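You operate a simulated robot arm through the tools that you are given. There is no shell and no other tool. Be economical: measure what you need, move in short steps, check, and stop when the job is done.

The job below is to be done with a simulated two-armed robot. You get a single attempt, and the scene is never put back.

TASK
Pick up the yellow bag with one hand, pass it to the other hand and put it on the grey bench open shelf. Set down upright: yellow bag.

The check looks at the end state, three seconds after you hand in, the way a careful person would. Anything else that was tipped, shoved, dropped, spilled or broken makes it a failure.

THE ROBOT
Two 7-joint arms with two-finger parallel grippers on one trunk, on a base that drives. Base frame: it is fixed to the floor where the robot stands at the start and does not move with it; the origin is under the middle of the robot, x ahead of it, y to its left, z up; the surface under the hand at the start is at about z = 80. Lengths are in cm, angles in degrees, forces in N, time in s.
The left shoulder is at the start at [3, 11.9, 96], the right one opposite. With the tool pointing down near the work surface each hand reaches from about 28 to 68 cm from the robot's upright axis, wherever it stands, measured 20 degrees to its own side. Places, roughly: grey bench open shelf [90, -10, 30]. Payload 3.43 kg a hand.
Tool frame (each hand has its own): the origin (TCP) lies between the finger pads and is the grasp point; the fingertips stand 3 cm ahead of it; z points along the fingers, y is the line along which they close. The gripper opens to 9.4 cm. The fingers are 2.8 cm wide and 1 cm thick; the gripper's body (5 by 9.6 cm) begins 5.5 cm behind the TCP.
Orientation is that of the tool frame in the base frame, as [roll, pitch, yaw] about the fixed x, y, z axes, in that order (R = Rz(yaw) Ry(pitch) Rx(roll)). With the fingers straight down and closing along the base's y, the tool's x points along the base's -x, its y along +y and its z along -z.

THE INTERFACE
- The arms move only by the tool play_rows. It takes "left_motion", "right_motion" or both (then of equal length, played together; a hand with none holds still); each is a list of rows, each a list of 3 entries, a list of its own where there are three numbers: the gripper command, from -1 (fully open) to 1 (shut), values between in proportion, then the shift along the tool's x, y, z in units of 25 mm (1.0 is 25 mm), then the turn, a rotation vector about the tool's x, y, z in units of 4 degrees (1.0 is 4 degrees). In form: [[fingers, [dx, dy, dz], [rx, ry, rz]], ...]. A call has 1 to 20 rows; each row shifts and turns the commanded pose from where the row before left it, along the tool's axes as they then stand. A call with a number of a shift or a turn outside -1 to 1 is refused whole. Each row takes 0.2 s and may step no farther than 5 cm and 8.6 degrees from the row before; otherwise, or with a gripper value out of range, the whole call is refused. A pose out of reach is approached as far as the arm can. The call stops where the force on the tool passes 40 N (or 10 N more than at its start, if that is more) or the arm is blocked; 0.2 s more then pass. Each finger travels about 7.2 cm/s and halts on what it meets, pressing with about 29 N; the grip force reading is that of the motor and also rises with nothing between the fingers. The clock runs only during rows and for 0.2 s after the last one: add rows that do not move to give the fingers time. The reply holds the time, the measured pose of the TCP, the force on the tool along the base axes, the opening and the grip force, in the units named above and with some noise, with the torque about the TCP (base axes, N m) and any sound that the robot's microphone picked up, and new pictures: "show" is both (left out), scene, wrist or none (wrist: the cameras of the hands that moved).
- Cameras (640 x 400 px; columns grow to the right, rows downward): "scene" is now at [4.39, -0.33, 166.01]; the picture's right is [-0.05, -1.00, 0.00], its down [-0.81, 0.04, -0.58] and it looks along [0.58, -0.03, -0.81] (base axes); focal length 264 px, centre (320, 200). "left" rides on the left gripper at [7.6, -1.4, -10.2] in its tool frame; the picture's right is [0.18, 0.98, 0.00], its down [-0.75, 0.14, -0.64] and it looks along [-0.63, 0.12, 0.77] (tool axes); focal length 243 px, centre (320, 200). "right" rides on the right gripper at [7.6, 1.4, -10.3] in its tool frame; the picture's right is [-0.18, 0.98, 0.00], its down [-0.75, -0.14, -0.64] and it looks along [-0.63, -0.12, 0.77] (tool axes); focal length 243 px, centre (320, 200). There is no depth. A picture from a camera that has moved, and an enlarged one, comes with that camera's place and axes in the base frame and with its lens.
- raise_lower(by): slides the trunk up (or, below 0, down) by that many cm; the arms and the scene camera ride with it, the base frame stays. It gives what a move gives, with no picture.
- steer(legs): drives the robot by 1 to 6 legs, each [ahead, turn to the left] in cm and degrees, along the robot's own axes; the way and the turn of a leg run together, so that a leg with both is an arc; at most 150 cm and 180 degrees a leg. The arms and the cameras ride along, it lands a little off, and it stops where it bumps. It gives what a move gives, and a new picture of the scene camera.
- head_to(pan, tilt): turns the head with the scene camera to pan (to the left, within 143 degrees either way) and tilt (down, from -29 to 69), counted from straight ahead of the robot. It gives what a move gives, and a new picture of the scene camera.
- inspect(camera, box): a new picture of the part [left, top, right, bottom] of that camera's present view, enlarged. No time passes.
- sign_off(): hands the job in; it is judged then, once.

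Work in short steps. Places have to be worked out from the pictures, the camera data and where the tool is seen: move nearer, look again, correct. Check each grasp and each placing, and mend what went wrong. You have 120 turns and 260 pictures in all, those below and enlarged ones among them. Open the grippers and draw the arms clear of the work before you hand the job in, unless the task says otherwise; then end with one line.

The tools are called after "Request:" as a command line: name --argument value ..., lists and objects as JSON in quotes. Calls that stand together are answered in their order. play_rows: Moves the arms, as the interface text tells. Its arguments: {"type":"object","properties":{"left_motion":{"type":"array","items":{"type":"array"}},"right_motion":{"type":"array","items":{"type":"array"}},"show":{"type":"string","enum":["both","scene","wrist","none"]}},"required":[]} The other tools are called the same way: raise_lower (by) slides the trunk up or down; steer (legs) drives the base; head_to (pan, tilt) turns the head that bears the scene camera; inspect (camera, box) takes an enlarged picture of a part of a camera's view; sign_off () hands the job in.

At the start:

```text
time: 0.0
left_position: [51.39, 32.47, 103.8]
left_tcp_rot: [180.0, 0.1, 179.9]
left_ft_force: [0.2, 0.6, 1.0]
left_torque: [0.01, -0.01, -0.01]
left_finger_gap: 9.4
left_gripper_force: 0.0
right_position: [33.81, -13.56, 107.29]
right_tcp_rot: [-180.0, 0.0, -180.0]
right_ft_force: [0.3, 0.6, 0.2]
right_torque: [-0.01, 0.0, 0.0]
right_finger_gap: 9.41
right_gripper_force: 0.0
trunk travel left (down, up): [-22.5, 18.5]
robot x, y, heading: [-0.17, 0.08, -0.1]
head pan, tilt: [-2.6, 54.4]
```

scene: 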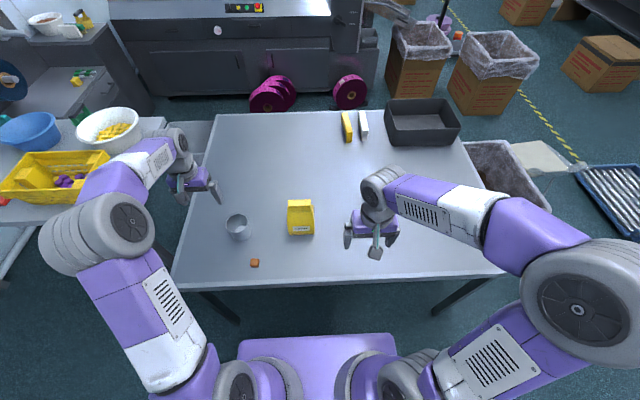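
right: 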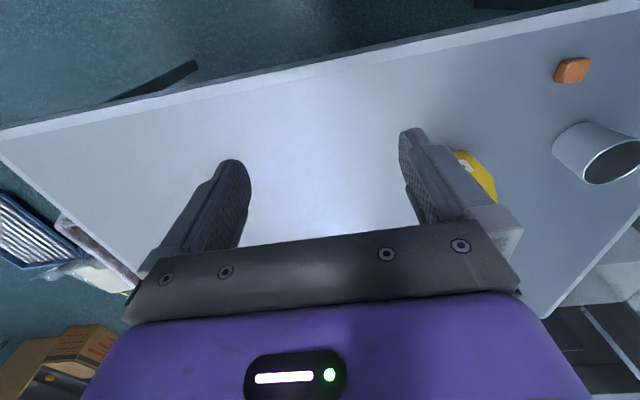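
left: 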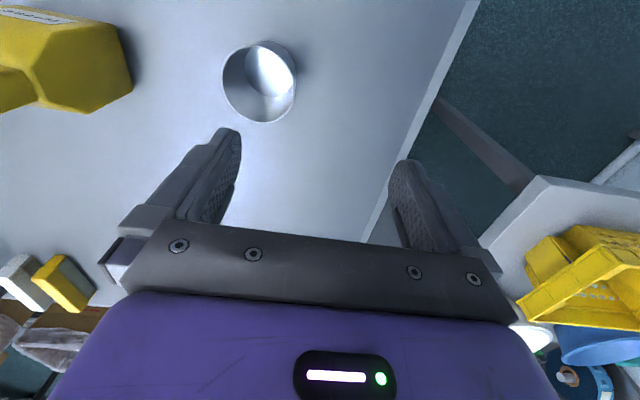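

I'll look closer at the bag and at the area around the table to find the open shelf.

Request:
inspect --camera "scene" --box '[220, 180, 380, 280]'

Request:
inspect --camera "scene" --box '[120, 80, 640, 400]'

Request:
head_to --pan 0 --tilt 20

```text
4.00 times, centred on (300, 230) of scene
camera zoom: at [4.39, -0.33, 166.01], right [-0.05, -1.0, 0.0], down [-0.81, 0.04, -0.58], along [0.58, -0.03, -0.81], focal length 1055 px, centre (400, 80)
```

zoom: 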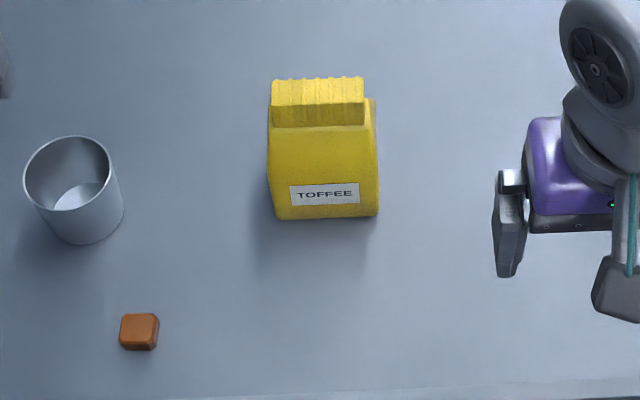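

```text
1.23 times, centred on (380, 240) of scene
camera zoom: at [4.39, -0.33, 166.01], right [-0.05, -1.0, 0.0], down [-0.81, 0.04, -0.58], along [0.58, -0.03, -0.81], focal length 325 px, centre (246, 151)
```

zoom: 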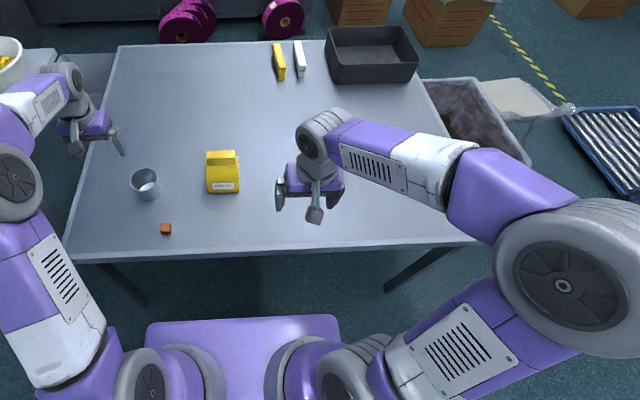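

```text
time: 1.0
left_position: [51.42, 32.42, 103.81]
left_tcp_rot: [-179.9, 0.0, 180.0]
left_ft_force: [0.5, 0.1, -0.3]
left_torque: [-0.05, -0.04, 0.01]
left_finger_gap: 9.38
left_gripper_force: 0.0
right_position: [33.67, -13.59, 107.23]
right_tcp_rot: [-180.0, -0.1, -179.9]
right_ft_force: [-0.2, -0.1, -0.5]
right_torque: [0.01, 0.01, -0.01]
right_finger_gap: 9.42
right_gripper_force: 0.1
trunk travel left (down, up): [-22.5, 18.5]
robot x, y, heading: [-0.22, -0.16, 0.0]
head pan, tilt: [0.0, 20.0]
camera scene: at [6.44, 0.01, 171.13], right [0.0, -1.0, 0.0], down [-0.34, 0.0, -0.94], along [0.94, 0.0, -0.34], focal length 264 px, centre (320, 200)
```

scene: 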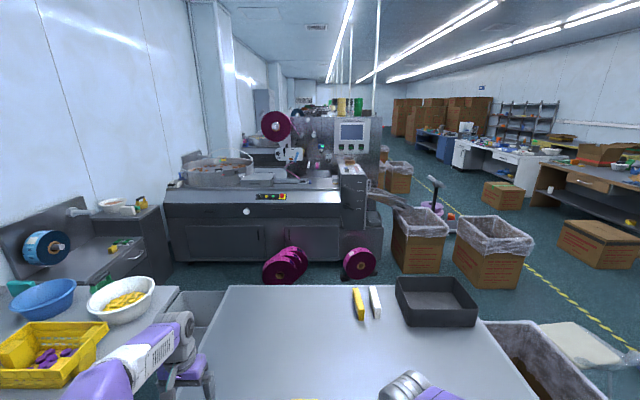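

The listed shelf location [90,-10,30] lies beneath the table at hand, so I'll look behind the robot, then back off to see underneath.

Request:
head_to --pan 140 --tilt 35

Request:
head_to --pan -140 --tilt 35

Request:
head_to --pan -70 --tilt 40

```text
time: 3.2
left_position: [51.39, 32.44, 103.88]
left_tcp_rot: [179.9, 0.1, -180.0]
left_ft_force: [-0.1, 0.6, 0.6]
left_torque: [0.01, -0.01, -0.01]
left_finger_gap: 9.41
left_gripper_force: 0.1
right_position: [33.75, -13.54, 107.27]
right_tcp_rot: [179.9, 0.0, 180.0]
right_ft_force: [0.0, -0.4, -0.1]
right_torque: [-0.03, -0.01, -0.05]
right_finger_gap: 9.42
right_gripper_force: 0.1
trunk travel left (down, up): [-22.5, 18.5]
robot x, y, heading: [0.07, 0.19, -0.0]
head pan, tilt: [140.0, 35.0]
camera scene: at [-9.62, 5.68, 168.76], right [0.64, 0.77, 0.0], down [0.44, -0.37, -0.82], along [-0.63, 0.53, -0.57], focal length 264 px, centre (320, 200)
```

scene: 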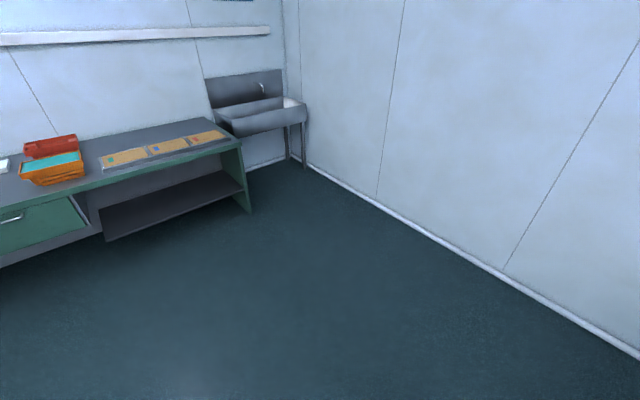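

```text
time: 7.1
left_position: [51.27, 32.51, 103.77]
left_tcp_rot: [-179.9, 0.0, -179.9]
left_ft_force: [-0.2, 0.5, 0.8]
left_torque: [0.0, 0.04, -0.01]
left_finger_gap: 9.37
left_gripper_force: 0.1
right_position: [33.81, -13.62, 107.34]
right_tcp_rot: [180.0, -0.1, 179.9]
right_ft_force: [-0.6, -1.0, -0.3]
right_torque: [0.0, 0.01, 0.03]
right_finger_gap: 9.4
right_gripper_force: 0.0
trunk travel left (down, up): [-22.5, 18.5]
robot x, y, heading: [0.04, 0.01, 0.2]
head pan, tilt: [-140.0, 35.0]
camera scene: at [-9.62, -5.65, 168.76], right [-0.64, 0.77, 0.0], down [0.44, 0.37, -0.82], along [-0.63, -0.53, -0.57], focal length 264 px, centre (320, 200)
```

scene: 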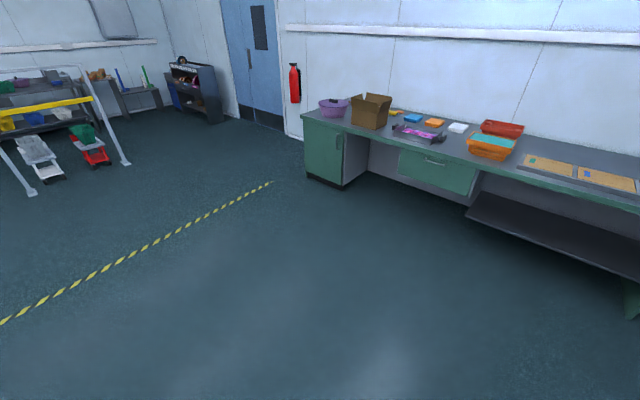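

```text
time: 8.5
left_position: [51.29, 32.48, 103.88]
left_tcp_rot: [180.0, 0.0, 179.9]
left_ft_force: [-0.7, -0.6, 0.0]
left_torque: [0.02, -0.01, 0.04]
left_finger_gap: 9.38
left_gripper_force: 0.0
right_position: [33.64, -13.63, 107.31]
right_tcp_rot: [-179.9, 0.0, 180.0]
right_ft_force: [-0.2, 0.0, 0.0]
right_torque: [0.03, -0.01, 0.0]
right_finger_gap: 9.42
right_gripper_force: 0.1
trunk travel left (down, up): [-22.5, 18.5]
robot x, y, heading: [0.15, -0.12, 0.3]
head pan, tilt: [-70.0, 40.0]
camera scene: at [0.02, -7.98, 168.0], right [-0.94, -0.34, 0.0], down [-0.22, 0.6, -0.77], along [0.26, -0.72, -0.64], focal length 264 px, centre (320, 200)
```

scene: 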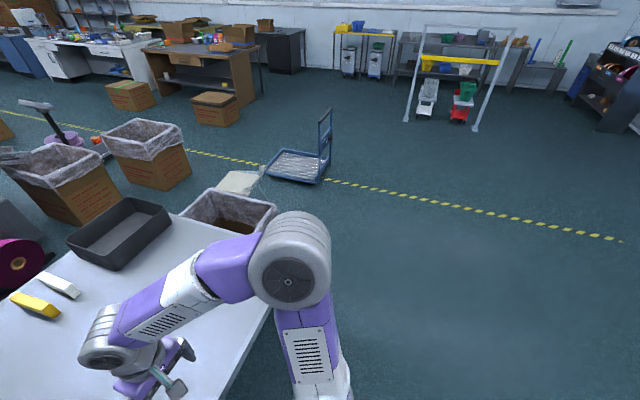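

There is open floor behind. I back off 110 cm and look beneath the table.

Request:
steer --legs '[[-110, 0]]'

Request:
raise_lower --by -20

Request:
head_to --pan 0 --tilt 35

```text
time: 14.2
left_position: [-58.57, 32.48, 103.9]
left_tcp_rot: [180.0, 0.0, 179.3]
left_ft_force: [0.0, -0.2, 0.0]
left_torque: [0.0, -0.01, 0.02]
left_finger_gap: 9.37
left_gripper_force: 0.1
right_position: [-76.92, -13.41, 107.37]
right_tcp_rot: [-180.0, 0.0, 179.2]
right_ft_force: [-0.1, -0.4, -0.3]
right_torque: [0.01, -0.02, 0.0]
right_finger_gap: 9.41
right_gripper_force: 0.0
trunk travel left (down, up): [-22.5, 18.5]
robot x, y, heading: [-110.45, 0.75, -0.8]
head pan, tilt: [-70.0, 40.0]
camera scene: at [-110.52, -7.17, 168.0], right [-0.94, -0.33, 0.0], down [-0.21, 0.61, -0.77], along [0.25, -0.72, -0.64], focal length 264 px, centre (320, 200)
```

scene: 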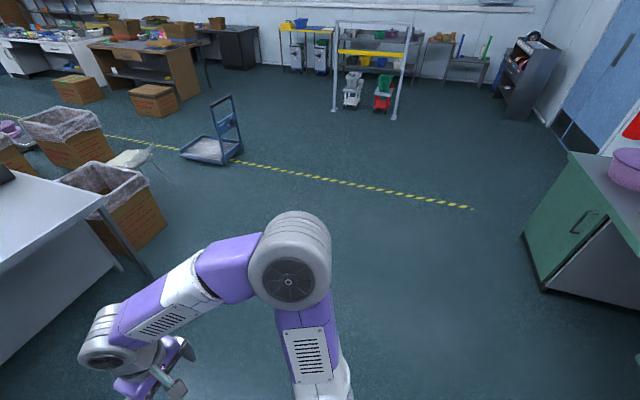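

```text
time: 16.3
left_position: [-58.46, 32.44, 83.81]
left_tcp_rot: [-180.0, 0.0, 179.2]
left_ft_force: [0.4, 0.3, -0.1]
left_torque: [0.04, 0.02, -0.02]
left_finger_gap: 9.39
left_gripper_force: 0.1
right_position: [-76.87, -13.16, 87.27]
right_tcp_rot: [180.0, 0.0, 179.2]
right_ft_force: [-1.2, -0.1, -0.7]
right_torque: [0.01, 0.02, -0.03]
right_finger_gap: 9.44
right_gripper_force: 0.1
trunk travel left (down, up): [-2.5, 38.5]
robot x, y, heading: [-110.19, 0.69, -0.8]
head pan, tilt: [-70.0, 40.0]
```

```text
time: 17.7
left_position: [-58.57, 32.43, 83.92]
left_tcp_rot: [-179.9, -0.1, 179.2]
left_ft_force: [0.1, -0.3, 0.5]
left_torque: [-0.01, -0.01, -0.01]
left_finger_gap: 9.41
left_gripper_force: 0.1
right_position: [-76.89, -13.24, 87.24]
right_tcp_rot: [-180.0, 0.0, 179.2]
right_ft_force: [-0.6, 0.6, -0.4]
right_torque: [-0.02, 0.0, 0.01]
right_finger_gap: 9.42
right_gripper_force: 0.0
trunk travel left (down, up): [-2.5, 38.5]
robot x, y, heading: [-110.25, 0.39, -1.2]
head pan, tilt: [0.0, 35.0]
camera scene: at [-104.48, 0.72, 148.76], right [-0.02, -1.0, 0.0], down [-0.57, 0.01, -0.82], along [0.82, -0.01, -0.57], focal length 264 px, centre (320, 200)
```

scene: 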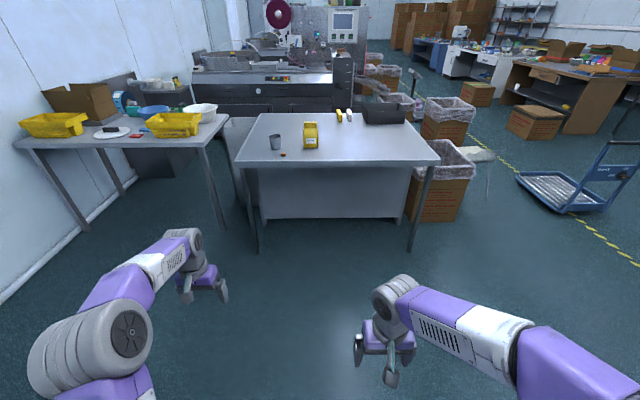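

A shelf is under the table; I zoom in on it.

Request:
inspect --camera "scene" --box '[210, 90, 470, 260]'

Request:
steer --legs '[[-60, 0]]'

Request:
inspect --camera "scene" --box '[230, 40, 430, 165]'

```text
2.35 times, centred on (340, 175) of scene
camera zoom: at [-104.48, 0.72, 148.76], right [-0.02, -1.0, 0.0], down [-0.57, 0.01, -0.82], along [0.82, -0.01, -0.57], focal length 621 px, centre (273, 259)
```

zoom: 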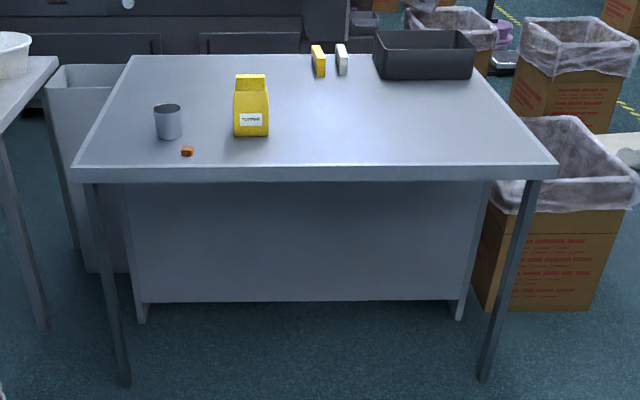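

```text
time: 21.1
left_position: [-118.76, 33.61, 83.84]
left_tcp_rot: [-180.0, 0.0, 179.6]
left_ft_force: [0.1, 0.0, 0.4]
left_torque: [0.02, -0.02, 0.01]
left_finger_gap: 9.38
left_gripper_force: 0.1
right_position: [-136.77, -12.41, 87.31]
right_tcp_rot: [180.0, 0.0, 179.6]
right_ft_force: [-1.3, 0.1, -0.3]
right_torque: [0.01, 0.02, -0.03]
right_finger_gap: 9.42
right_gripper_force: 0.1
trunk travel left (down, up): [-2.5, 38.5]
robot x, y, heading: [-170.22, 1.61, -0.4]
head pan, tilt: [0.0, 35.0]
camera scene: at [-164.46, 1.42, 148.76], right [-0.01, -1.0, 0.0], down [-0.57, 0.0, -0.82], along [0.82, -0.01, -0.57], focal length 264 px, centre (320, 200)
```

scene: 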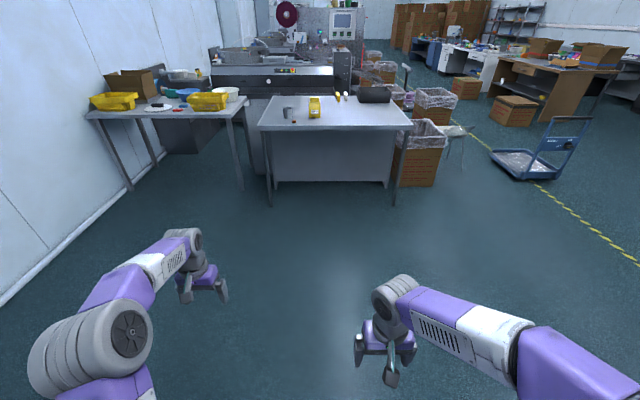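

```text
3.20 times, centred on (330, 102) of scene
camera zoom: at [-164.46, 1.42, 148.76], right [-0.01, -1.0, 0.0], down [-0.57, 0.0, -0.82], along [0.82, -0.01, -0.57], focal length 844 px, centre (288, 512)
```

zoom: 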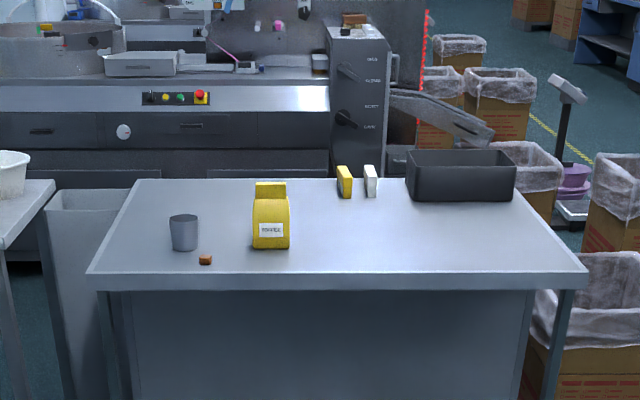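

I check the lower part of that under-table unit from here before deciding which side it opens on.

Request:
inspect --camera "scene" --box '[250, 115, 420, 215]'

```text
3.76 times, centred on (335, 165) of scene
camera zoom: at [-164.46, 1.42, 148.76], right [-0.01, -1.0, 0.0], down [-0.57, 0.0, -0.82], along [0.82, -0.01, -0.57], focal length 993 px, centre (264, 332)
```

zoom: 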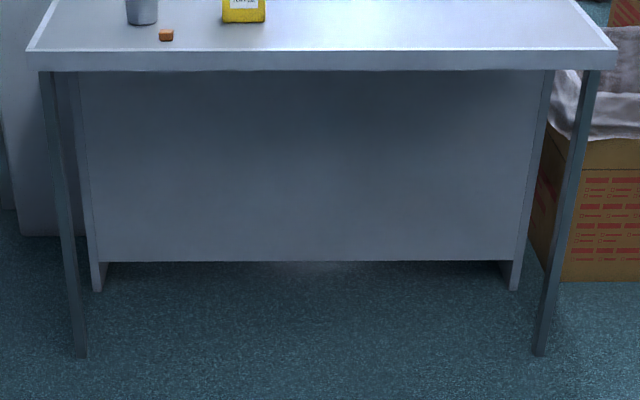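

The near side is a closed back panel (unit spans about x 70–110), so the shelf opens on the far side. First I'll return to the table to pick up the bag: raise the trunk, then drive back.

Request:
raise_lower --by 20

Request:
steer --legs '[[150, 0], [19, 0.3]]'

Request:
head_to --pan 0 --tilt 55

Request:
inspect --camera "left" --box '[0, 0, 320, 200]'

```text
time: 23.3
left_position: [-118.66, 33.58, 103.92]
left_tcp_rot: [-180.0, -0.1, 179.6]
left_ft_force: [-0.1, 0.5, 0.0]
left_torque: [-0.04, -0.02, -0.01]
left_finger_gap: 9.39
left_gripper_force: 0.1
right_position: [-136.72, -12.4, 107.28]
right_tcp_rot: [-179.9, 0.0, 179.6]
right_ft_force: [-0.7, 0.7, -0.4]
right_torque: [0.03, -0.04, 0.03]
right_finger_gap: 9.42
right_gripper_force: 0.1
trunk travel left (down, up): [-22.5, 18.5]
robot x, y, heading: [-170.23, 1.73, -0.6]
head pan, tilt: [0.0, 35.0]
```

```text
time: 32.0
left_position: [53.38, 26.64, 103.83]
left_tcp_rot: [-179.9, 0.0, 177.4]
left_ft_force: [1.0, 0.0, 0.2]
left_torque: [-0.01, 0.02, 0.04]
left_finger_gap: 9.4
left_gripper_force: 0.1
right_position: [33.73, -18.73, 107.4]
right_tcp_rot: [180.0, 0.0, 177.4]
right_ft_force: [1.4, 0.4, -0.1]
right_torque: [-0.01, 0.01, 0.02]
right_finger_gap: 9.4
right_gripper_force: 0.1
trunk travel left (down, up): [-22.5, 18.5]
robot x, y, heading: [0.6, -3.44, -2.7]
head pan, tilt: [0.0, 35.0]
camera scene: at [6.61, -3.78, 168.75], right [-0.05, -1.0, 0.0], down [-0.57, 0.03, -0.82], along [0.82, -0.04, -0.57], focal length 264 px, centre (320, 200)
```

scene: 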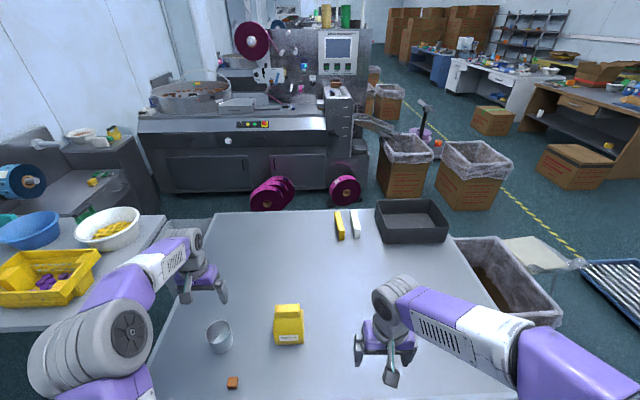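

```text
time: 32.8
left_position: [53.37, 26.52, 103.71]
left_tcp_rot: [179.9, 0.1, 177.4]
left_ft_force: [-0.1, 0.2, 0.8]
left_torque: [-0.01, 0.03, 0.03]
left_finger_gap: 9.38
left_gripper_force: 0.0
right_position: [33.7, -18.73, 107.28]
right_tcp_rot: [-179.9, 0.0, 177.4]
right_ft_force: [0.3, -0.9, 0.2]
right_torque: [-0.03, 0.0, 0.01]
right_finger_gap: 9.39
right_gripper_force: 0.0
trunk travel left (down, up): [-22.5, 18.5]
robot x, y, heading: [0.4, -3.57, -2.4]
head pan, tilt: [0.0, 55.0]
camera scene: at [4.9, -3.71, 165.94], right [-0.05, -1.0, 0.0], down [-0.82, 0.04, -0.57], along [0.57, -0.03, -0.82], focal length 264 px, centre (320, 200)
```

scene: 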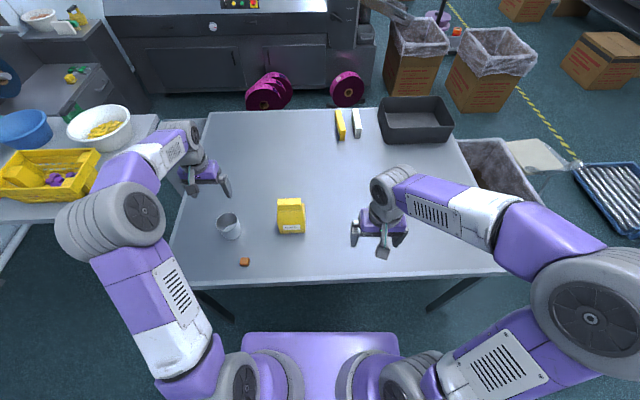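

```text
2.00 times, centred on (160, 100) of left
camera zoom: at [45.82, 25.52, 114.19], right [-0.14, 0.99, 0.0], down [0.76, 0.11, 0.64], along [0.64, 0.09, -0.77], focal length 485 px, centre (640, 400)
```

zoom: 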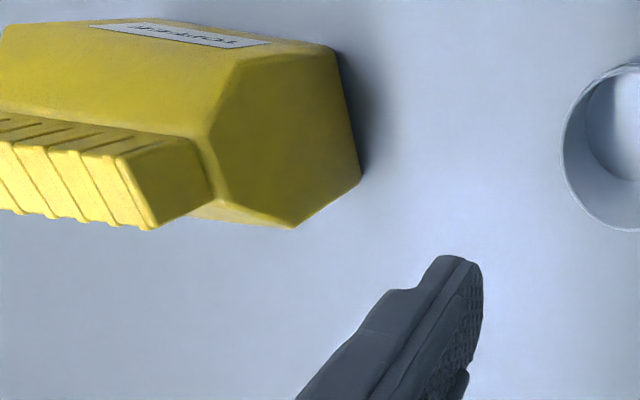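

The bag stands at about x 54.3, y 3.8, its crimped top at z 92–95 (2.6 cm thick in x), the body about 7 × 10 cm. Plan: the right hand takes the crimp from above closing along x, then the left hand takes the body from the left. First I turn the right hand by 92.6°.

Request:
play_rows --right_motion '[[-1, [0, 0, 0], [0, 0, -1]], [-1, [0, 0, 0], [0, 0, -1]], [-1, [0, 0, 0], [0, 0, -1]], [-1, [0, 0, 0], [0, 0, -1]], [-1, [0, 0, 0], [0, 0, -1]], [-1, [0, 0, 0], [0, 0, -1]], [-1, [0, 0, 0], [0, 0, -1]], [-1, [0, 0, 0], [0, 0, -1]], [-1, [0, 0, 0], [0, 0, -1]], [-1, [0, 0, 0], [0, 0, -1]], [-1, [0, 0, 0], [0, 0, -1]], [-1, [0, 0, 0], [0, 0, -1]], [-1, [0, 0, 0], [0, 0, -1]], [-1, [0, 0, 0], [0, 0, -1]], [-1, [0, 0, 0], [0, 0, -1]], [-1, [0, 0, 0], [0, 0, -1]], [-1, [0, 0, 0], [0, 0, -1]], [-1, [0, 0, 0], [0, 0, -1]], [-1, [0, 0, 0], [0, 0, -1]], [-1, [0, 0, 0], [0, 0, -1]]]' --show "none"

Request:
play_rows --right_motion '[[-1, [0, 0, 0], [0, 0, -1]], [-1, [0, 0, 0], [0, 0, -1]], [-1, [0, 0, 0], [0, 0, -1]], [-1, [0, 0, 0], [0, 0, -0.1]], [-1, [0, 0, 0], [0, 0, 0]]]' --show "both"

```text
time: 37.0
left_position: [53.39, 26.56, 103.86]
left_tcp_rot: [180.0, 0.0, 177.4]
left_ft_force: [0.2, -0.5, 0.7]
left_torque: [-0.01, 0.01, 0.01]
left_finger_gap: 9.41
left_gripper_force: 0.1
right_position: [33.59, -18.66, 107.32]
right_tcp_rot: [180.0, 0.0, -102.5]
right_ft_force: [-0.9, -0.4, 0.0]
right_torque: [0.01, -0.01, 0.02]
right_finger_gap: 9.39
right_gripper_force: 0.1
trunk travel left (down, up): [-22.5, 18.5]
robot x, y, heading: [0.68, -3.48, -2.3]
head pan, tilt: [0.0, 55.0]
```

```text
time: 38.2
left_position: [53.36, 26.55, 103.79]
left_tcp_rot: [179.9, -0.1, 177.5]
left_ft_force: [-0.1, 0.0, -0.3]
left_torque: [0.01, 0.03, 0.0]
left_finger_gap: 9.4
left_gripper_force: 0.1
right_position: [33.56, -18.64, 107.28]
right_tcp_rot: [180.0, 0.0, -90.1]
right_ft_force: [0.4, 0.1, -0.2]
right_torque: [0.01, 0.01, -0.01]
right_finger_gap: 9.43
right_gripper_force: 0.0
trunk travel left (down, up): [-22.5, 18.5]
robot x, y, heading: [0.38, -3.51, -2.8]
head pan, tilt: [0.0, 55.0]
camera scene: at [4.91, -3.7, 165.93], right [-0.05, -1.0, 0.0], down [-0.82, 0.04, -0.57], along [0.57, -0.03, -0.82], focal length 264 px, centre (320, 200)
camera right: at [32.12, -26.41, 117.55], right [-0.98, 0.19, 0.0], down [0.14, 0.75, 0.64], along [0.12, 0.63, -0.77], focal length 243 px, centre (320, 200)
```

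scene: 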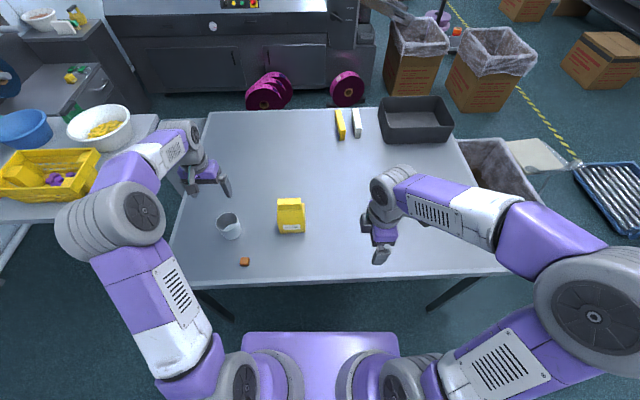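
right: 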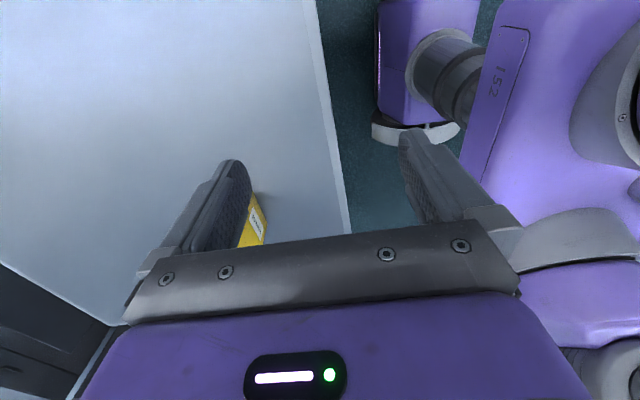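

I move the right hand over the bag at hover height to check alignment.

Request:
play_rows --right_motion '[[-1, [-0.897, -0.828, 0], [0, 0, 0]], [-1, [-0.897, -0.828, 0], [0, 0, 0]], [-1, [-0.897, -0.828, 0], [0, 0, 0]], [-1, [-0.897, -0.828, 0], [0, 0, 0]], [-1, [-0.897, -0.828, 0], [0, 0, 0]], [-1, [-0.897, -0.828, 0], [0, 0, 0]], [-1, [-0.897, -0.828, 0], [0, 0, 0]], [-1, [-0.897, -0.828, 0], [0, 0, 0]], [-1, [-0.897, -0.828, 0], [0, 0, 0]], [-1, [-0.897, -0.828, 0], [0, 0, 0]], [-1, [0, 0, 0], [0, 0, 0]]]'

Request:
inspect --camera "left" --box '[0, 0, 320, 200]'

```text
time: 40.6
left_position: [53.35, 26.43, 103.88]
left_tcp_rot: [180.0, 0.0, 177.4]
left_ft_force: [-0.8, -0.3, -0.1]
left_torque: [0.01, -0.01, 0.0]
left_finger_gap: 9.37
left_gripper_force: 0.1
right_position: [54.29, 3.75, 107.45]
right_tcp_rot: [179.9, 0.0, -90.1]
right_ft_force: [-0.1, 0.0, -0.5]
right_torque: [-0.01, 0.0, 0.02]
right_finger_gap: 9.43
right_gripper_force: 0.0
trunk travel left (down, up): [-22.5, 18.5]
robot x, y, heading: [0.69, -3.57, -2.5]
head pan, tilt: [0.0, 55.0]
camera scene: at [4.85, -3.79, 165.94], right [-0.05, -1.0, 0.0], down [-0.82, 0.04, -0.57], along [0.57, -0.03, -0.82], focal length 264 px, centre (320, 200)
camera right: at [52.82, -4.0, 117.73], right [-0.98, 0.19, 0.0], down [0.14, 0.75, 0.64], along [0.12, 0.63, -0.77], focal length 243 px, centre (320, 200)
```

scene: 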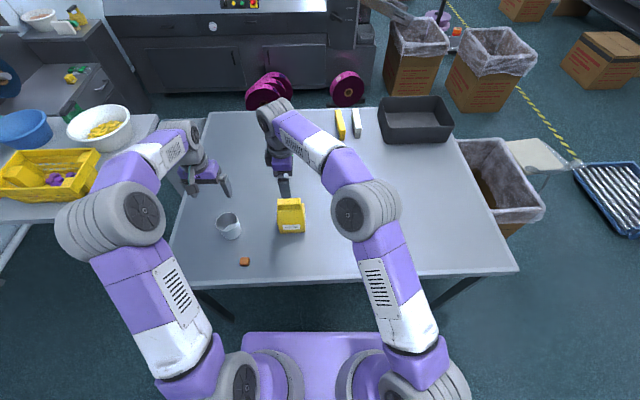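
right: 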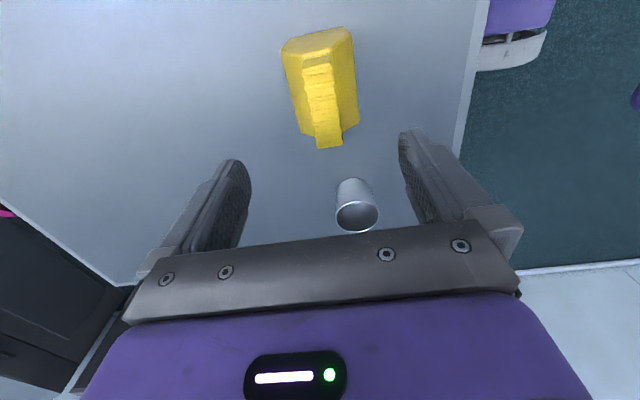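

```text
2.00 times, centred on (160, 100) of left
camera zoom: at [45.8, 25.45, 114.22], right [-0.14, 0.99, 0.0], down [0.76, 0.11, 0.64], along [0.64, 0.09, -0.77], focal length 485 px, centre (640, 400)
```

zoom: 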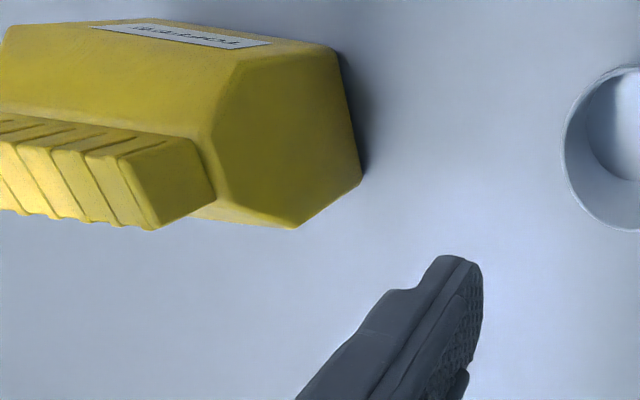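

The crimp is centred under the hand (x≈54.0, y≈3.75). I descend until the tips reach the base of the crimp (TCP z≈94.8).

Request:
play_rows --right_motion '[[-1, [0, 0.02, 0.843], [0, 0, 0]], [-1, [0, 0.02, 0.843], [0, 0, 0]], [-1, [0, 0.02, 0.843], [0, 0, 0]], [-1, [0, 0.02, 0.843], [0, 0, 0]], [-1, [0, 0.02, 0.843], [0, 0, 0]], [-1, [0, 0.02, 0.843], [0, 0, 0]], [-1, [0, 0, 0], [0, 0, 0]]]'

Request:
inspect --camera "left" --box '[0, 0, 320, 200]'

```text
time: 42.2
left_position: [53.37, 26.57, 103.89]
left_tcp_rot: [180.0, 0.0, 177.4]
left_ft_force: [0.4, -0.7, -0.2]
left_torque: [-0.02, -0.02, 0.01]
left_finger_gap: 9.41
left_gripper_force: 0.1
right_position: [54.2, 3.69, 94.64]
right_tcp_rot: [179.9, -0.1, -90.2]
right_ft_force: [0.4, -0.5, -0.4]
right_torque: [0.0, 0.01, 0.02]
right_finger_gap: 9.4
right_gripper_force: 0.0
trunk travel left (down, up): [-22.5, 18.5]
robot x, y, heading: [0.48, -3.57, -2.6]
head pan, tilt: [0.0, 55.0]
camera scene: at [4.89, -3.71, 165.94], right [-0.05, -1.0, 0.0], down [-0.82, 0.04, -0.57], along [0.57, -0.03, -0.82], focal length 264 px, centre (320, 200)
camera right: at [52.65, -4.08, 104.98], right [-0.98, 0.19, 0.0], down [0.14, 0.75, 0.64], along [0.12, 0.63, -0.77], focal length 243 px, centre (320, 200)
```

scene: 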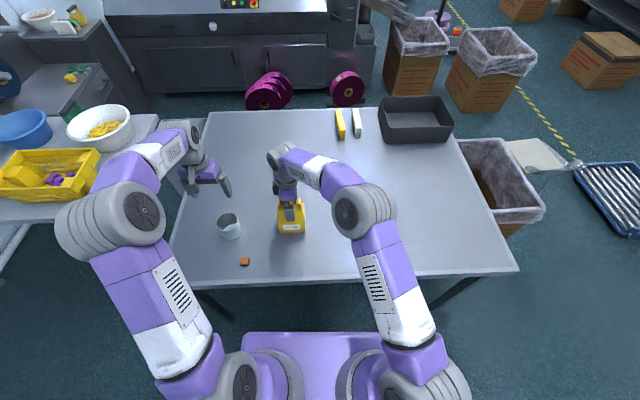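
right: 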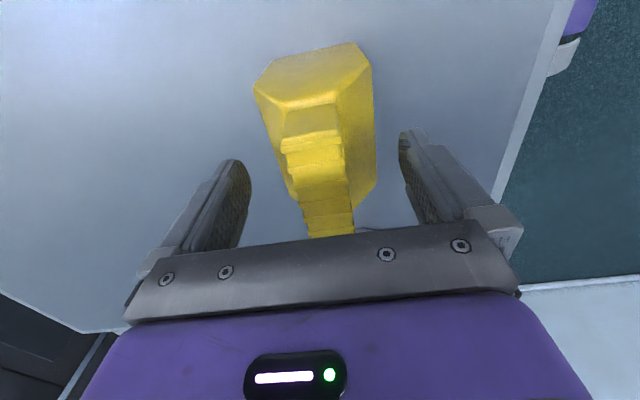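

```text
2.00 times, centred on (160, 100) of left
camera zoom: at [45.82, 25.52, 114.2], right [-0.14, 0.99, 0.0], down [0.76, 0.11, 0.64], along [0.64, 0.09, -0.77], focal length 485 px, centre (640, 400)
```

zoom: 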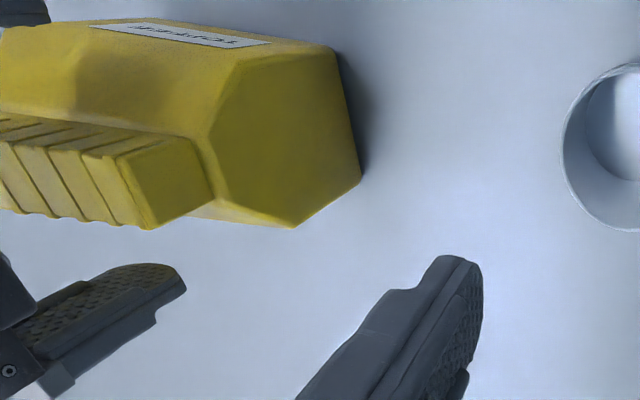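

The tips straddle the crimp at z≈91.6. Closing the right gripper.

Request:
play_rows --right_motion '[[0, [0, 0, 0], [0, 0, 0]], [0.5, [0, 0, 0], [0, 0, 0]], [1, [0, 0, 0], [0, 0, 0]], [1, [0, 0, 0], [0, 0, 0]], [1, [0, 0, 0], [0, 0, 0]], [1, [0, 0, 0], [0, 0, 0]]]' --show "wrist"

Request:
inspect --camera "left" --box '[0, 0, 320, 200]'

```text
time: 43.6
left_position: [53.36, 26.54, 103.94]
left_tcp_rot: [-180.0, 0.1, 177.5]
left_ft_force: [0.5, -0.2, -0.3]
left_torque: [0.04, 0.0, 0.01]
left_finger_gap: 9.43
left_gripper_force: 0.0
right_position: [54.17, 3.91, 95.03]
right_tcp_rot: [-179.8, 0.1, -90.2]
right_ft_force: [0.2, 0.4, 16.3]
right_torque: [-0.08, 0.56, 0.01]
right_finger_gap: 3.04
right_gripper_force: 29.2
trunk travel left (down, up): [-22.5, 18.5]
robot x, y, heading: [0.67, -3.65, -2.8]
head pan, tilt: [0.0, 55.0]
camera right: at [52.6, -4.06, 105.17], right [-0.98, 0.19, 0.0], down [0.14, 0.75, 0.64], along [0.12, 0.63, -0.77], focal length 243 px, centre (320, 200)
```

right: 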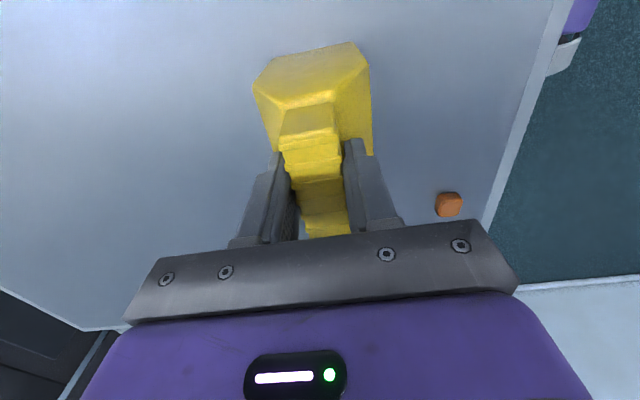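

```text
2.00 times, centred on (160, 100) of left
camera zoom: at [45.73, 25.51, 114.25], right [-0.14, 0.99, 0.0], down [0.76, 0.11, 0.64], along [0.64, 0.09, -0.77], focal length 485 px, centre (640, 400)
```

zoom: 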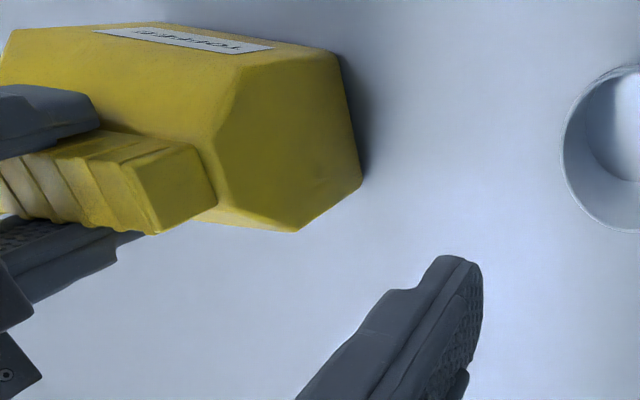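

The crimp is held (3.0 cm), but 16 N vertical shows the tips wedging on the shoulder. I open slightly, rise 4 mm and re-close.

Request:
play_rows --right_motion '[[0, [0, 0, 0], [0, 0, 0]], [0, [0, 0, 0], [0, 0, 0]], [0, [0, 0, -0.16], [0, 0, 0]], [1, [0, 0, 0], [0, 0, 0]], [1, [0, 0, 0], [0, 0, 0]], [1, [0, 0, 0], [0, 0, 0]], [1, [0, 0, 0], [0, 0, 0]]]' --show "none"

```text
time: 45.2
left_position: [53.49, 26.63, 103.77]
left_tcp_rot: [-179.9, 0.1, 177.4]
left_ft_force: [0.6, -0.1, 0.0]
left_torque: [-0.01, -0.04, -0.05]
left_finger_gap: 9.39
left_gripper_force: 0.0
right_position: [54.25, 3.63, 95.13]
right_tcp_rot: [179.9, 0.1, -90.2]
right_ft_force: [-0.8, -1.0, 0.6]
right_torque: [0.03, -0.01, 0.0]
right_finger_gap: 3.02
right_gripper_force: 29.1
trunk travel left (down, up): [-22.5, 18.5]
robot x, y, heading: [0.53, -3.61, -2.8]
head pan, tilt: [0.0, 55.0]
```

A clean grip now, no load. I lift 5 cm to test, then 10 more.

Request:
play_rows --right_motion '[[1, [0, 0, -0.5], [0, 0, 0]], [1, [0, 0, -0.5], [0, 0, 0]], [1, [0, 0, -0.5], [0, 0, 0]], [1, [0, 0, -0.5], [0, 0, 0]], [1, [0, 0, -0.8], [0, 0, 0]], [1, [0, 0, -0.8], [0, 0, 0]], [1, [0, 0, -0.8], [0, 0, 0]], [1, [0, 0, -0.8], [0, 0, 0]], [1, [0, 0, -0.8], [0, 0, 0]], [1, [0, 0, 0], [0, 0, 0]]]'

```text
time: 47.4
left_position: [53.22, 26.58, 103.87]
left_tcp_rot: [-180.0, 0.0, 177.4]
left_ft_force: [-0.5, 0.9, 1.5]
left_torque: [0.0, -0.02, 0.02]
left_finger_gap: 9.38
left_gripper_force: 0.0
right_position: [54.05, 3.75, 110.17]
right_tcp_rot: [-180.0, 0.1, -90.2]
right_ft_force: [0.5, 0.1, -2.7]
right_torque: [0.01, 0.01, -0.01]
right_finger_gap: 3.02
right_gripper_force: 28.9
trunk travel left (down, up): [-22.5, 18.5]
robot x, y, heading: [0.53, -3.31, -2.6]
head pan, tilt: [0.0, 55.0]
camera scene: at [4.95, -3.7, 165.93], right [-0.05, -1.0, 0.0], down [-0.82, 0.04, -0.57], along [0.57, -0.03, -0.82], focal length 264 px, centre (320, 200)
camera right: at [52.59, -4.11, 120.42], right [-0.98, 0.19, 0.0], down [0.14, 0.75, 0.64], along [0.12, 0.63, -0.77], focal length 243 px, centre (320, 200)
```

scene: 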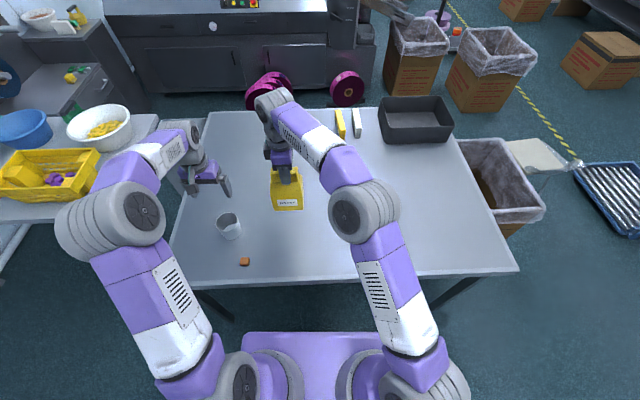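
right: 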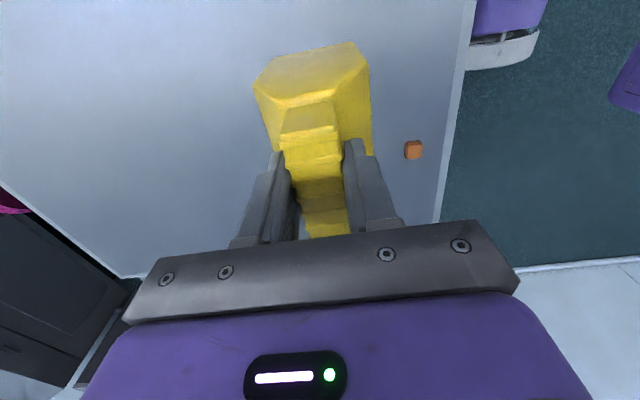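

The bag is held and hangs straight (0.27 kg, bottom at z≈95). I raise the bag 5 cm more while the left hand yaws 87° and rises, prior to tilting in from the left.

Request:
play_rows --left_motion '[[-1, [0, 0, -0.25], [0, 0, 1]], [-1, [0, 0, -0.25], [0, 0, 1]], [-1, [0, 0, -0.25], [0, 0, 1]], [-1, [0, 0, -0.25], [0, 0, 1]], [-1, [0, 0, -0.25], [0, 0, 1]], [-1, [0, 0, -0.25], [0, 0, 1]], [-1, [0, 0, -0.25], [0, 0, 1]], [-1, [0, 0, -0.25], [0, 0, 1]], [-1, [0, 0, -0.25], [0, 0, 1]], [-1, [0, 0, -0.25], [0, 0, 1]], [-1, [0, 0, -0.25], [0, 0, 1]], [-1, [0, 0, -0.25], [0, 0, 1]], [-1, [0, 0, 0], [0, 0, 1]], [-1, [0, 0, 0], [0, 0, 1]], [-1, [0, 0, 0], [0, 0, 1]], [-1, [0, 0, 0], [0, 0, 1]], [-1, [0, 0, 0], [0, 0, 1]], [-1, [0, 0, 0], [0, 0, 1]], [-1, [0, 0, 0], [0, 0, 1]], [-1, [0, 0, 0], [0, 0, 1]]]' --right_motion '[[1, [0, 0, -0.2], [0, 0, 0]], [1, [0, 0, -0.2], [0, 0, 0]], [1, [0, 0, -0.2], [0, 0, 0]], [1, [0, 0, -0.2], [0, 0, 0]], [1, [0, 0, -0.2], [0, 0, 0]], [1, [0, 0, -0.2], [0, 0, 0]], [1, [0, 0, -0.2], [0, 0, 0]], [1, [0, 0, -0.2], [0, 0, 0]], [1, [0, 0, -0.2], [0, 0, 0]], [1, [0, 0, -0.2], [0, 0, 0]], [1, [0, 0, 0], [0, 0, 0]], [1, [0, 0, 0], [0, 0, 0]], [1, [0, 0, 0], [0, 0, 0]], [1, [0, 0, 0], [0, 0, 0]], [1, [0, 0, 0], [0, 0, 0]], [1, [0, 0, 0], [0, 0, 0]], [1, [0, 0, 0], [0, 0, 0]], [1, [0, 0, 0], [0, 0, 0]], [1, [0, 0, 0], [0, 0, 0]], [1, [0, 0, 0], [0, 0, 0]]]' --show "none"

Request:
play_rows --left_motion '[[-1, [0, 0, 0], [0, 0, 0.92]], [-1, [0, 0, 0], [0, 0, 0.92]], [-1, [0, 0, 0], [0, -1, 0]], [-1, [0, 0, 0], [0, -1, 0]], [-1, [0, 0, 0], [0, -1, 0]], [-1, [0, 0, 0], [0, -1, 0]], [-1, [0, 0, 0], [0, -1, 0]], [-1, [0, 0, 0], [0, -1, 0]], [-1, [0, 0, 0], [0, -1, 0]], [-1, [0, 0, 0], [0, -1, 0]], [-1, [0, 0, 0], [0, -1, 0]], [-1, [0, 0, 0], [0, -1, 0]], [-1, [0, 0, 0], [0, -1, 0]], [-1, [0, 0, 0], [0, -1, 0]], [-1, [0, 0, 0], [0, -1, 0]], [-1, [0, 0, 0], [0, -0.75, 0]], [-1, [0, 0, 0], [0, 0, 0]]]'

```text
time: 51.6
left_position: [53.49, 26.68, 111.26]
left_tcp_rot: [180.0, -0.1, 97.3]
left_ft_force: [0.1, 0.6, -0.6]
left_torque: [0.0, -0.01, -0.01]
left_finger_gap: 9.41
left_gripper_force: 0.0
right_position: [54.19, 3.87, 115.11]
right_tcp_rot: [180.0, 0.0, -90.2]
right_ft_force: [-0.5, -0.5, -3.1]
right_torque: [0.02, 0.02, -0.01]
right_finger_gap: 3.01
right_gripper_force: 29.2
trunk travel left (down, up): [-22.5, 18.5]
robot x, y, heading: [0.54, -3.65, -2.8]
head pan, tilt: [0.0, 55.0]
```

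```text
time: 55.2
left_position: [53.31, 26.56, 111.39]
left_tcp_rot: [180.0, 55.1, 90.1]
left_ft_force: [-1.1, 0.0, 0.5]
left_torque: [-0.02, 0.03, -0.03]
left_finger_gap: 9.38
left_gripper_force: 0.1
right_position: [54.15, 3.66, 115.01]
right_tcp_rot: [180.0, 0.1, -90.2]
right_ft_force: [0.7, -0.3, -2.8]
right_torque: [-0.01, -0.01, -0.03]
right_finger_gap: 3.02
right_gripper_force: 28.9
trunk travel left (down, up): [-22.5, 18.5]
robot x, y, heading: [0.99, -3.81, -2.7]
head pan, tilt: [0.0, 55.0]
camera scene: at [4.93, -3.71, 165.93], right [-0.05, -1.0, 0.0], down [-0.82, 0.04, -0.57], along [0.57, -0.03, -0.82], focal length 264 px, centre (320, 200)
camera left: at [52.1, 39.4, 111.06], right [0.98, 0.11, -0.15], down [0.14, 0.1, 0.99], along [0.12, -0.99, 0.08], focal length 243 px, centre (320, 200)
```

scene: 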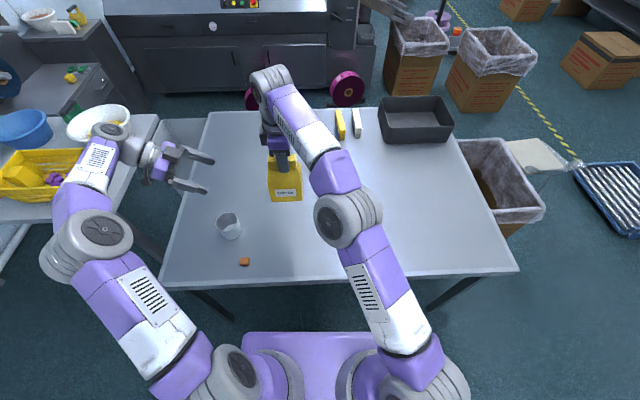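
left: 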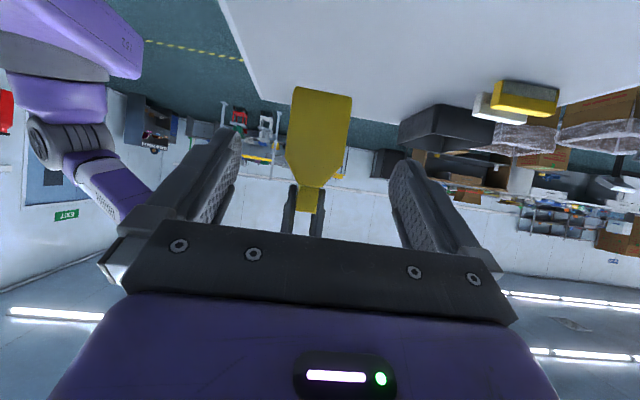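

The left hand points at the bag's left side; the bag body spans z 100–107.7, x 50.8–57.4. I approach two thirds of the way to (54.15, 6.1, 104.5) and look.

Request:
play_rows --left_motion '[[-1, [-0.203, 0.028, 0.69], [0, 0, 0]], [-1, [-0.203, 0.028, 0.69], [0, 0, 0]], [-1, [-0.203, 0.028, 0.69], [0, 0, 0]], [-1, [-0.203, 0.028, 0.69], [0, 0, 0]], [-1, [-0.203, 0.028, 0.69], [0, 0, 0]], [-1, [-0.203, 0.028, 0.69], [0, 0, 0]], [-1, [-0.203, 0.028, 0.69], [0, 0, 0]], [-1, [0, 0, 0], [0, 0, 0]]]'

```text
time: 57.0
left_position: [54.02, 14.68, 107.3]
left_tcp_rot: [180.0, 55.0, 90.2]
left_ft_force: [-0.4, 0.3, -0.3]
left_torque: [0.0, 0.01, 0.02]
left_finger_gap: 9.39
left_gripper_force: 0.0
right_position: [54.16, 3.73, 115.13]
right_tcp_rot: [-180.0, 0.0, -90.2]
right_ft_force: [0.5, -0.7, -2.5]
right_torque: [-0.04, -0.03, -0.01]
right_finger_gap: 3.02
right_gripper_force: 29.1
trunk travel left (down, up): [-22.5, 18.5]
robot x, y, heading: [0.88, -3.23, -2.6]
head pan, tilt: [0.0, 55.0]
camera scene: at [4.93, -3.67, 165.93], right [-0.04, -1.0, 0.0], down [-0.82, 0.04, -0.57], along [0.57, -0.03, -0.82], focal length 264 px, centre (320, 200)
camera left: at [52.71, 27.44, 107.07], right [0.98, 0.11, -0.15], down [0.14, 0.09, 0.99], along [0.12, -0.99, 0.08], focal length 243 px, centre (320, 200)
```

scene: 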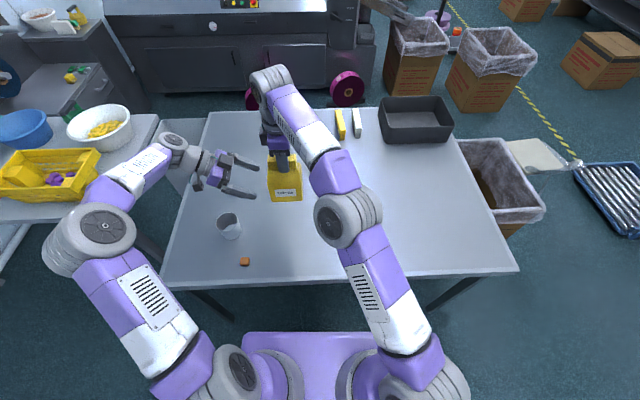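
left: 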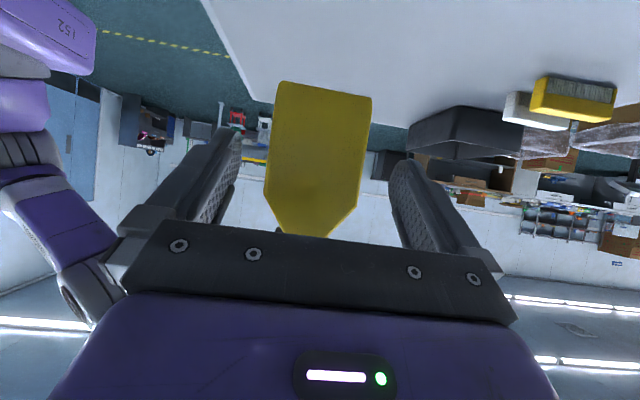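

Alignment is good (bag centre x≈54.1). I advance the rest of the way with the fingers open.

Request:
play_rows --left_motion '[[-1, [-0.203, 0.02, 0.69], [0, 0, 0]], [-1, [-0.203, 0.02, 0.69], [0, 0, 0]], [-1, [-0.203, 0.02, 0.69], [0, 0, 0]], [-1, [-0.203, 0, 0.69], [0, 0, 0]], [-1, [-0.203, 0, 0.69], [0, 0, 0]], [-1, [0, 0, 0], [0, 0, 0]]]'

Request:
inspect --camera "scene" --box '[190, 110, 350, 210]'

```text
time: 58.4
left_position: [53.97, 6.16, 104.52]
left_tcp_rot: [-180.0, 54.9, 90.1]
left_ft_force: [-0.2, 3.1, 0.3]
left_torque: [-0.18, -0.05, -0.05]
left_finger_gap: 9.43
left_gripper_force: 0.0
right_position: [54.2, 3.67, 115.1]
right_tcp_rot: [180.0, -0.1, -90.2]
right_ft_force: [-0.1, -1.5, -3.3]
right_torque: [-0.15, -0.02, 0.03]
right_finger_gap: 3.01
right_gripper_force: 29.6
trunk travel left (down, up): [-22.5, 18.5]
robot x, y, heading: [0.45, -3.2, -2.7]
head pan, tilt: [0.0, 55.0]
camera scene: at [4.93, -3.68, 165.93], right [-0.04, -1.0, 0.0], down [-0.82, 0.04, -0.57], along [0.57, -0.03, -0.82], focal length 264 px, centre (320, 200)
camera left: at [52.72, 18.92, 104.2], right [0.98, 0.11, -0.15], down [0.14, 0.09, 0.99], along [0.12, -0.99, 0.08], focal length 243 px, centre (320, 200)
```

scene: 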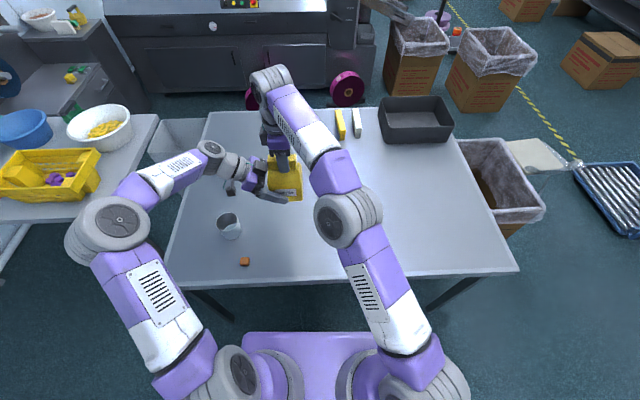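
left: 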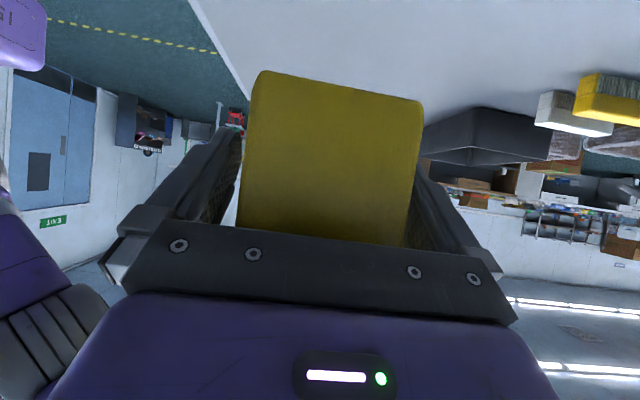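

```text
4.00 times, centred on (270, 160) of scene
camera zoom: at [4.93, -3.68, 165.93], right [-0.04, -1.0, 0.0], down [-0.82, 0.04, -0.57], along [0.57, -0.03, -0.82], focal length 1055 px, centre (520, 360)
```

zoom: 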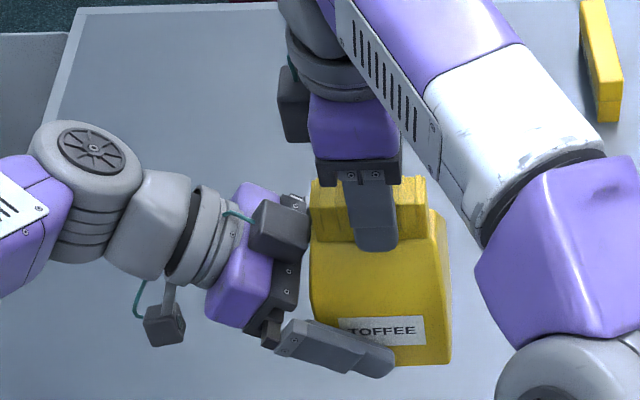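

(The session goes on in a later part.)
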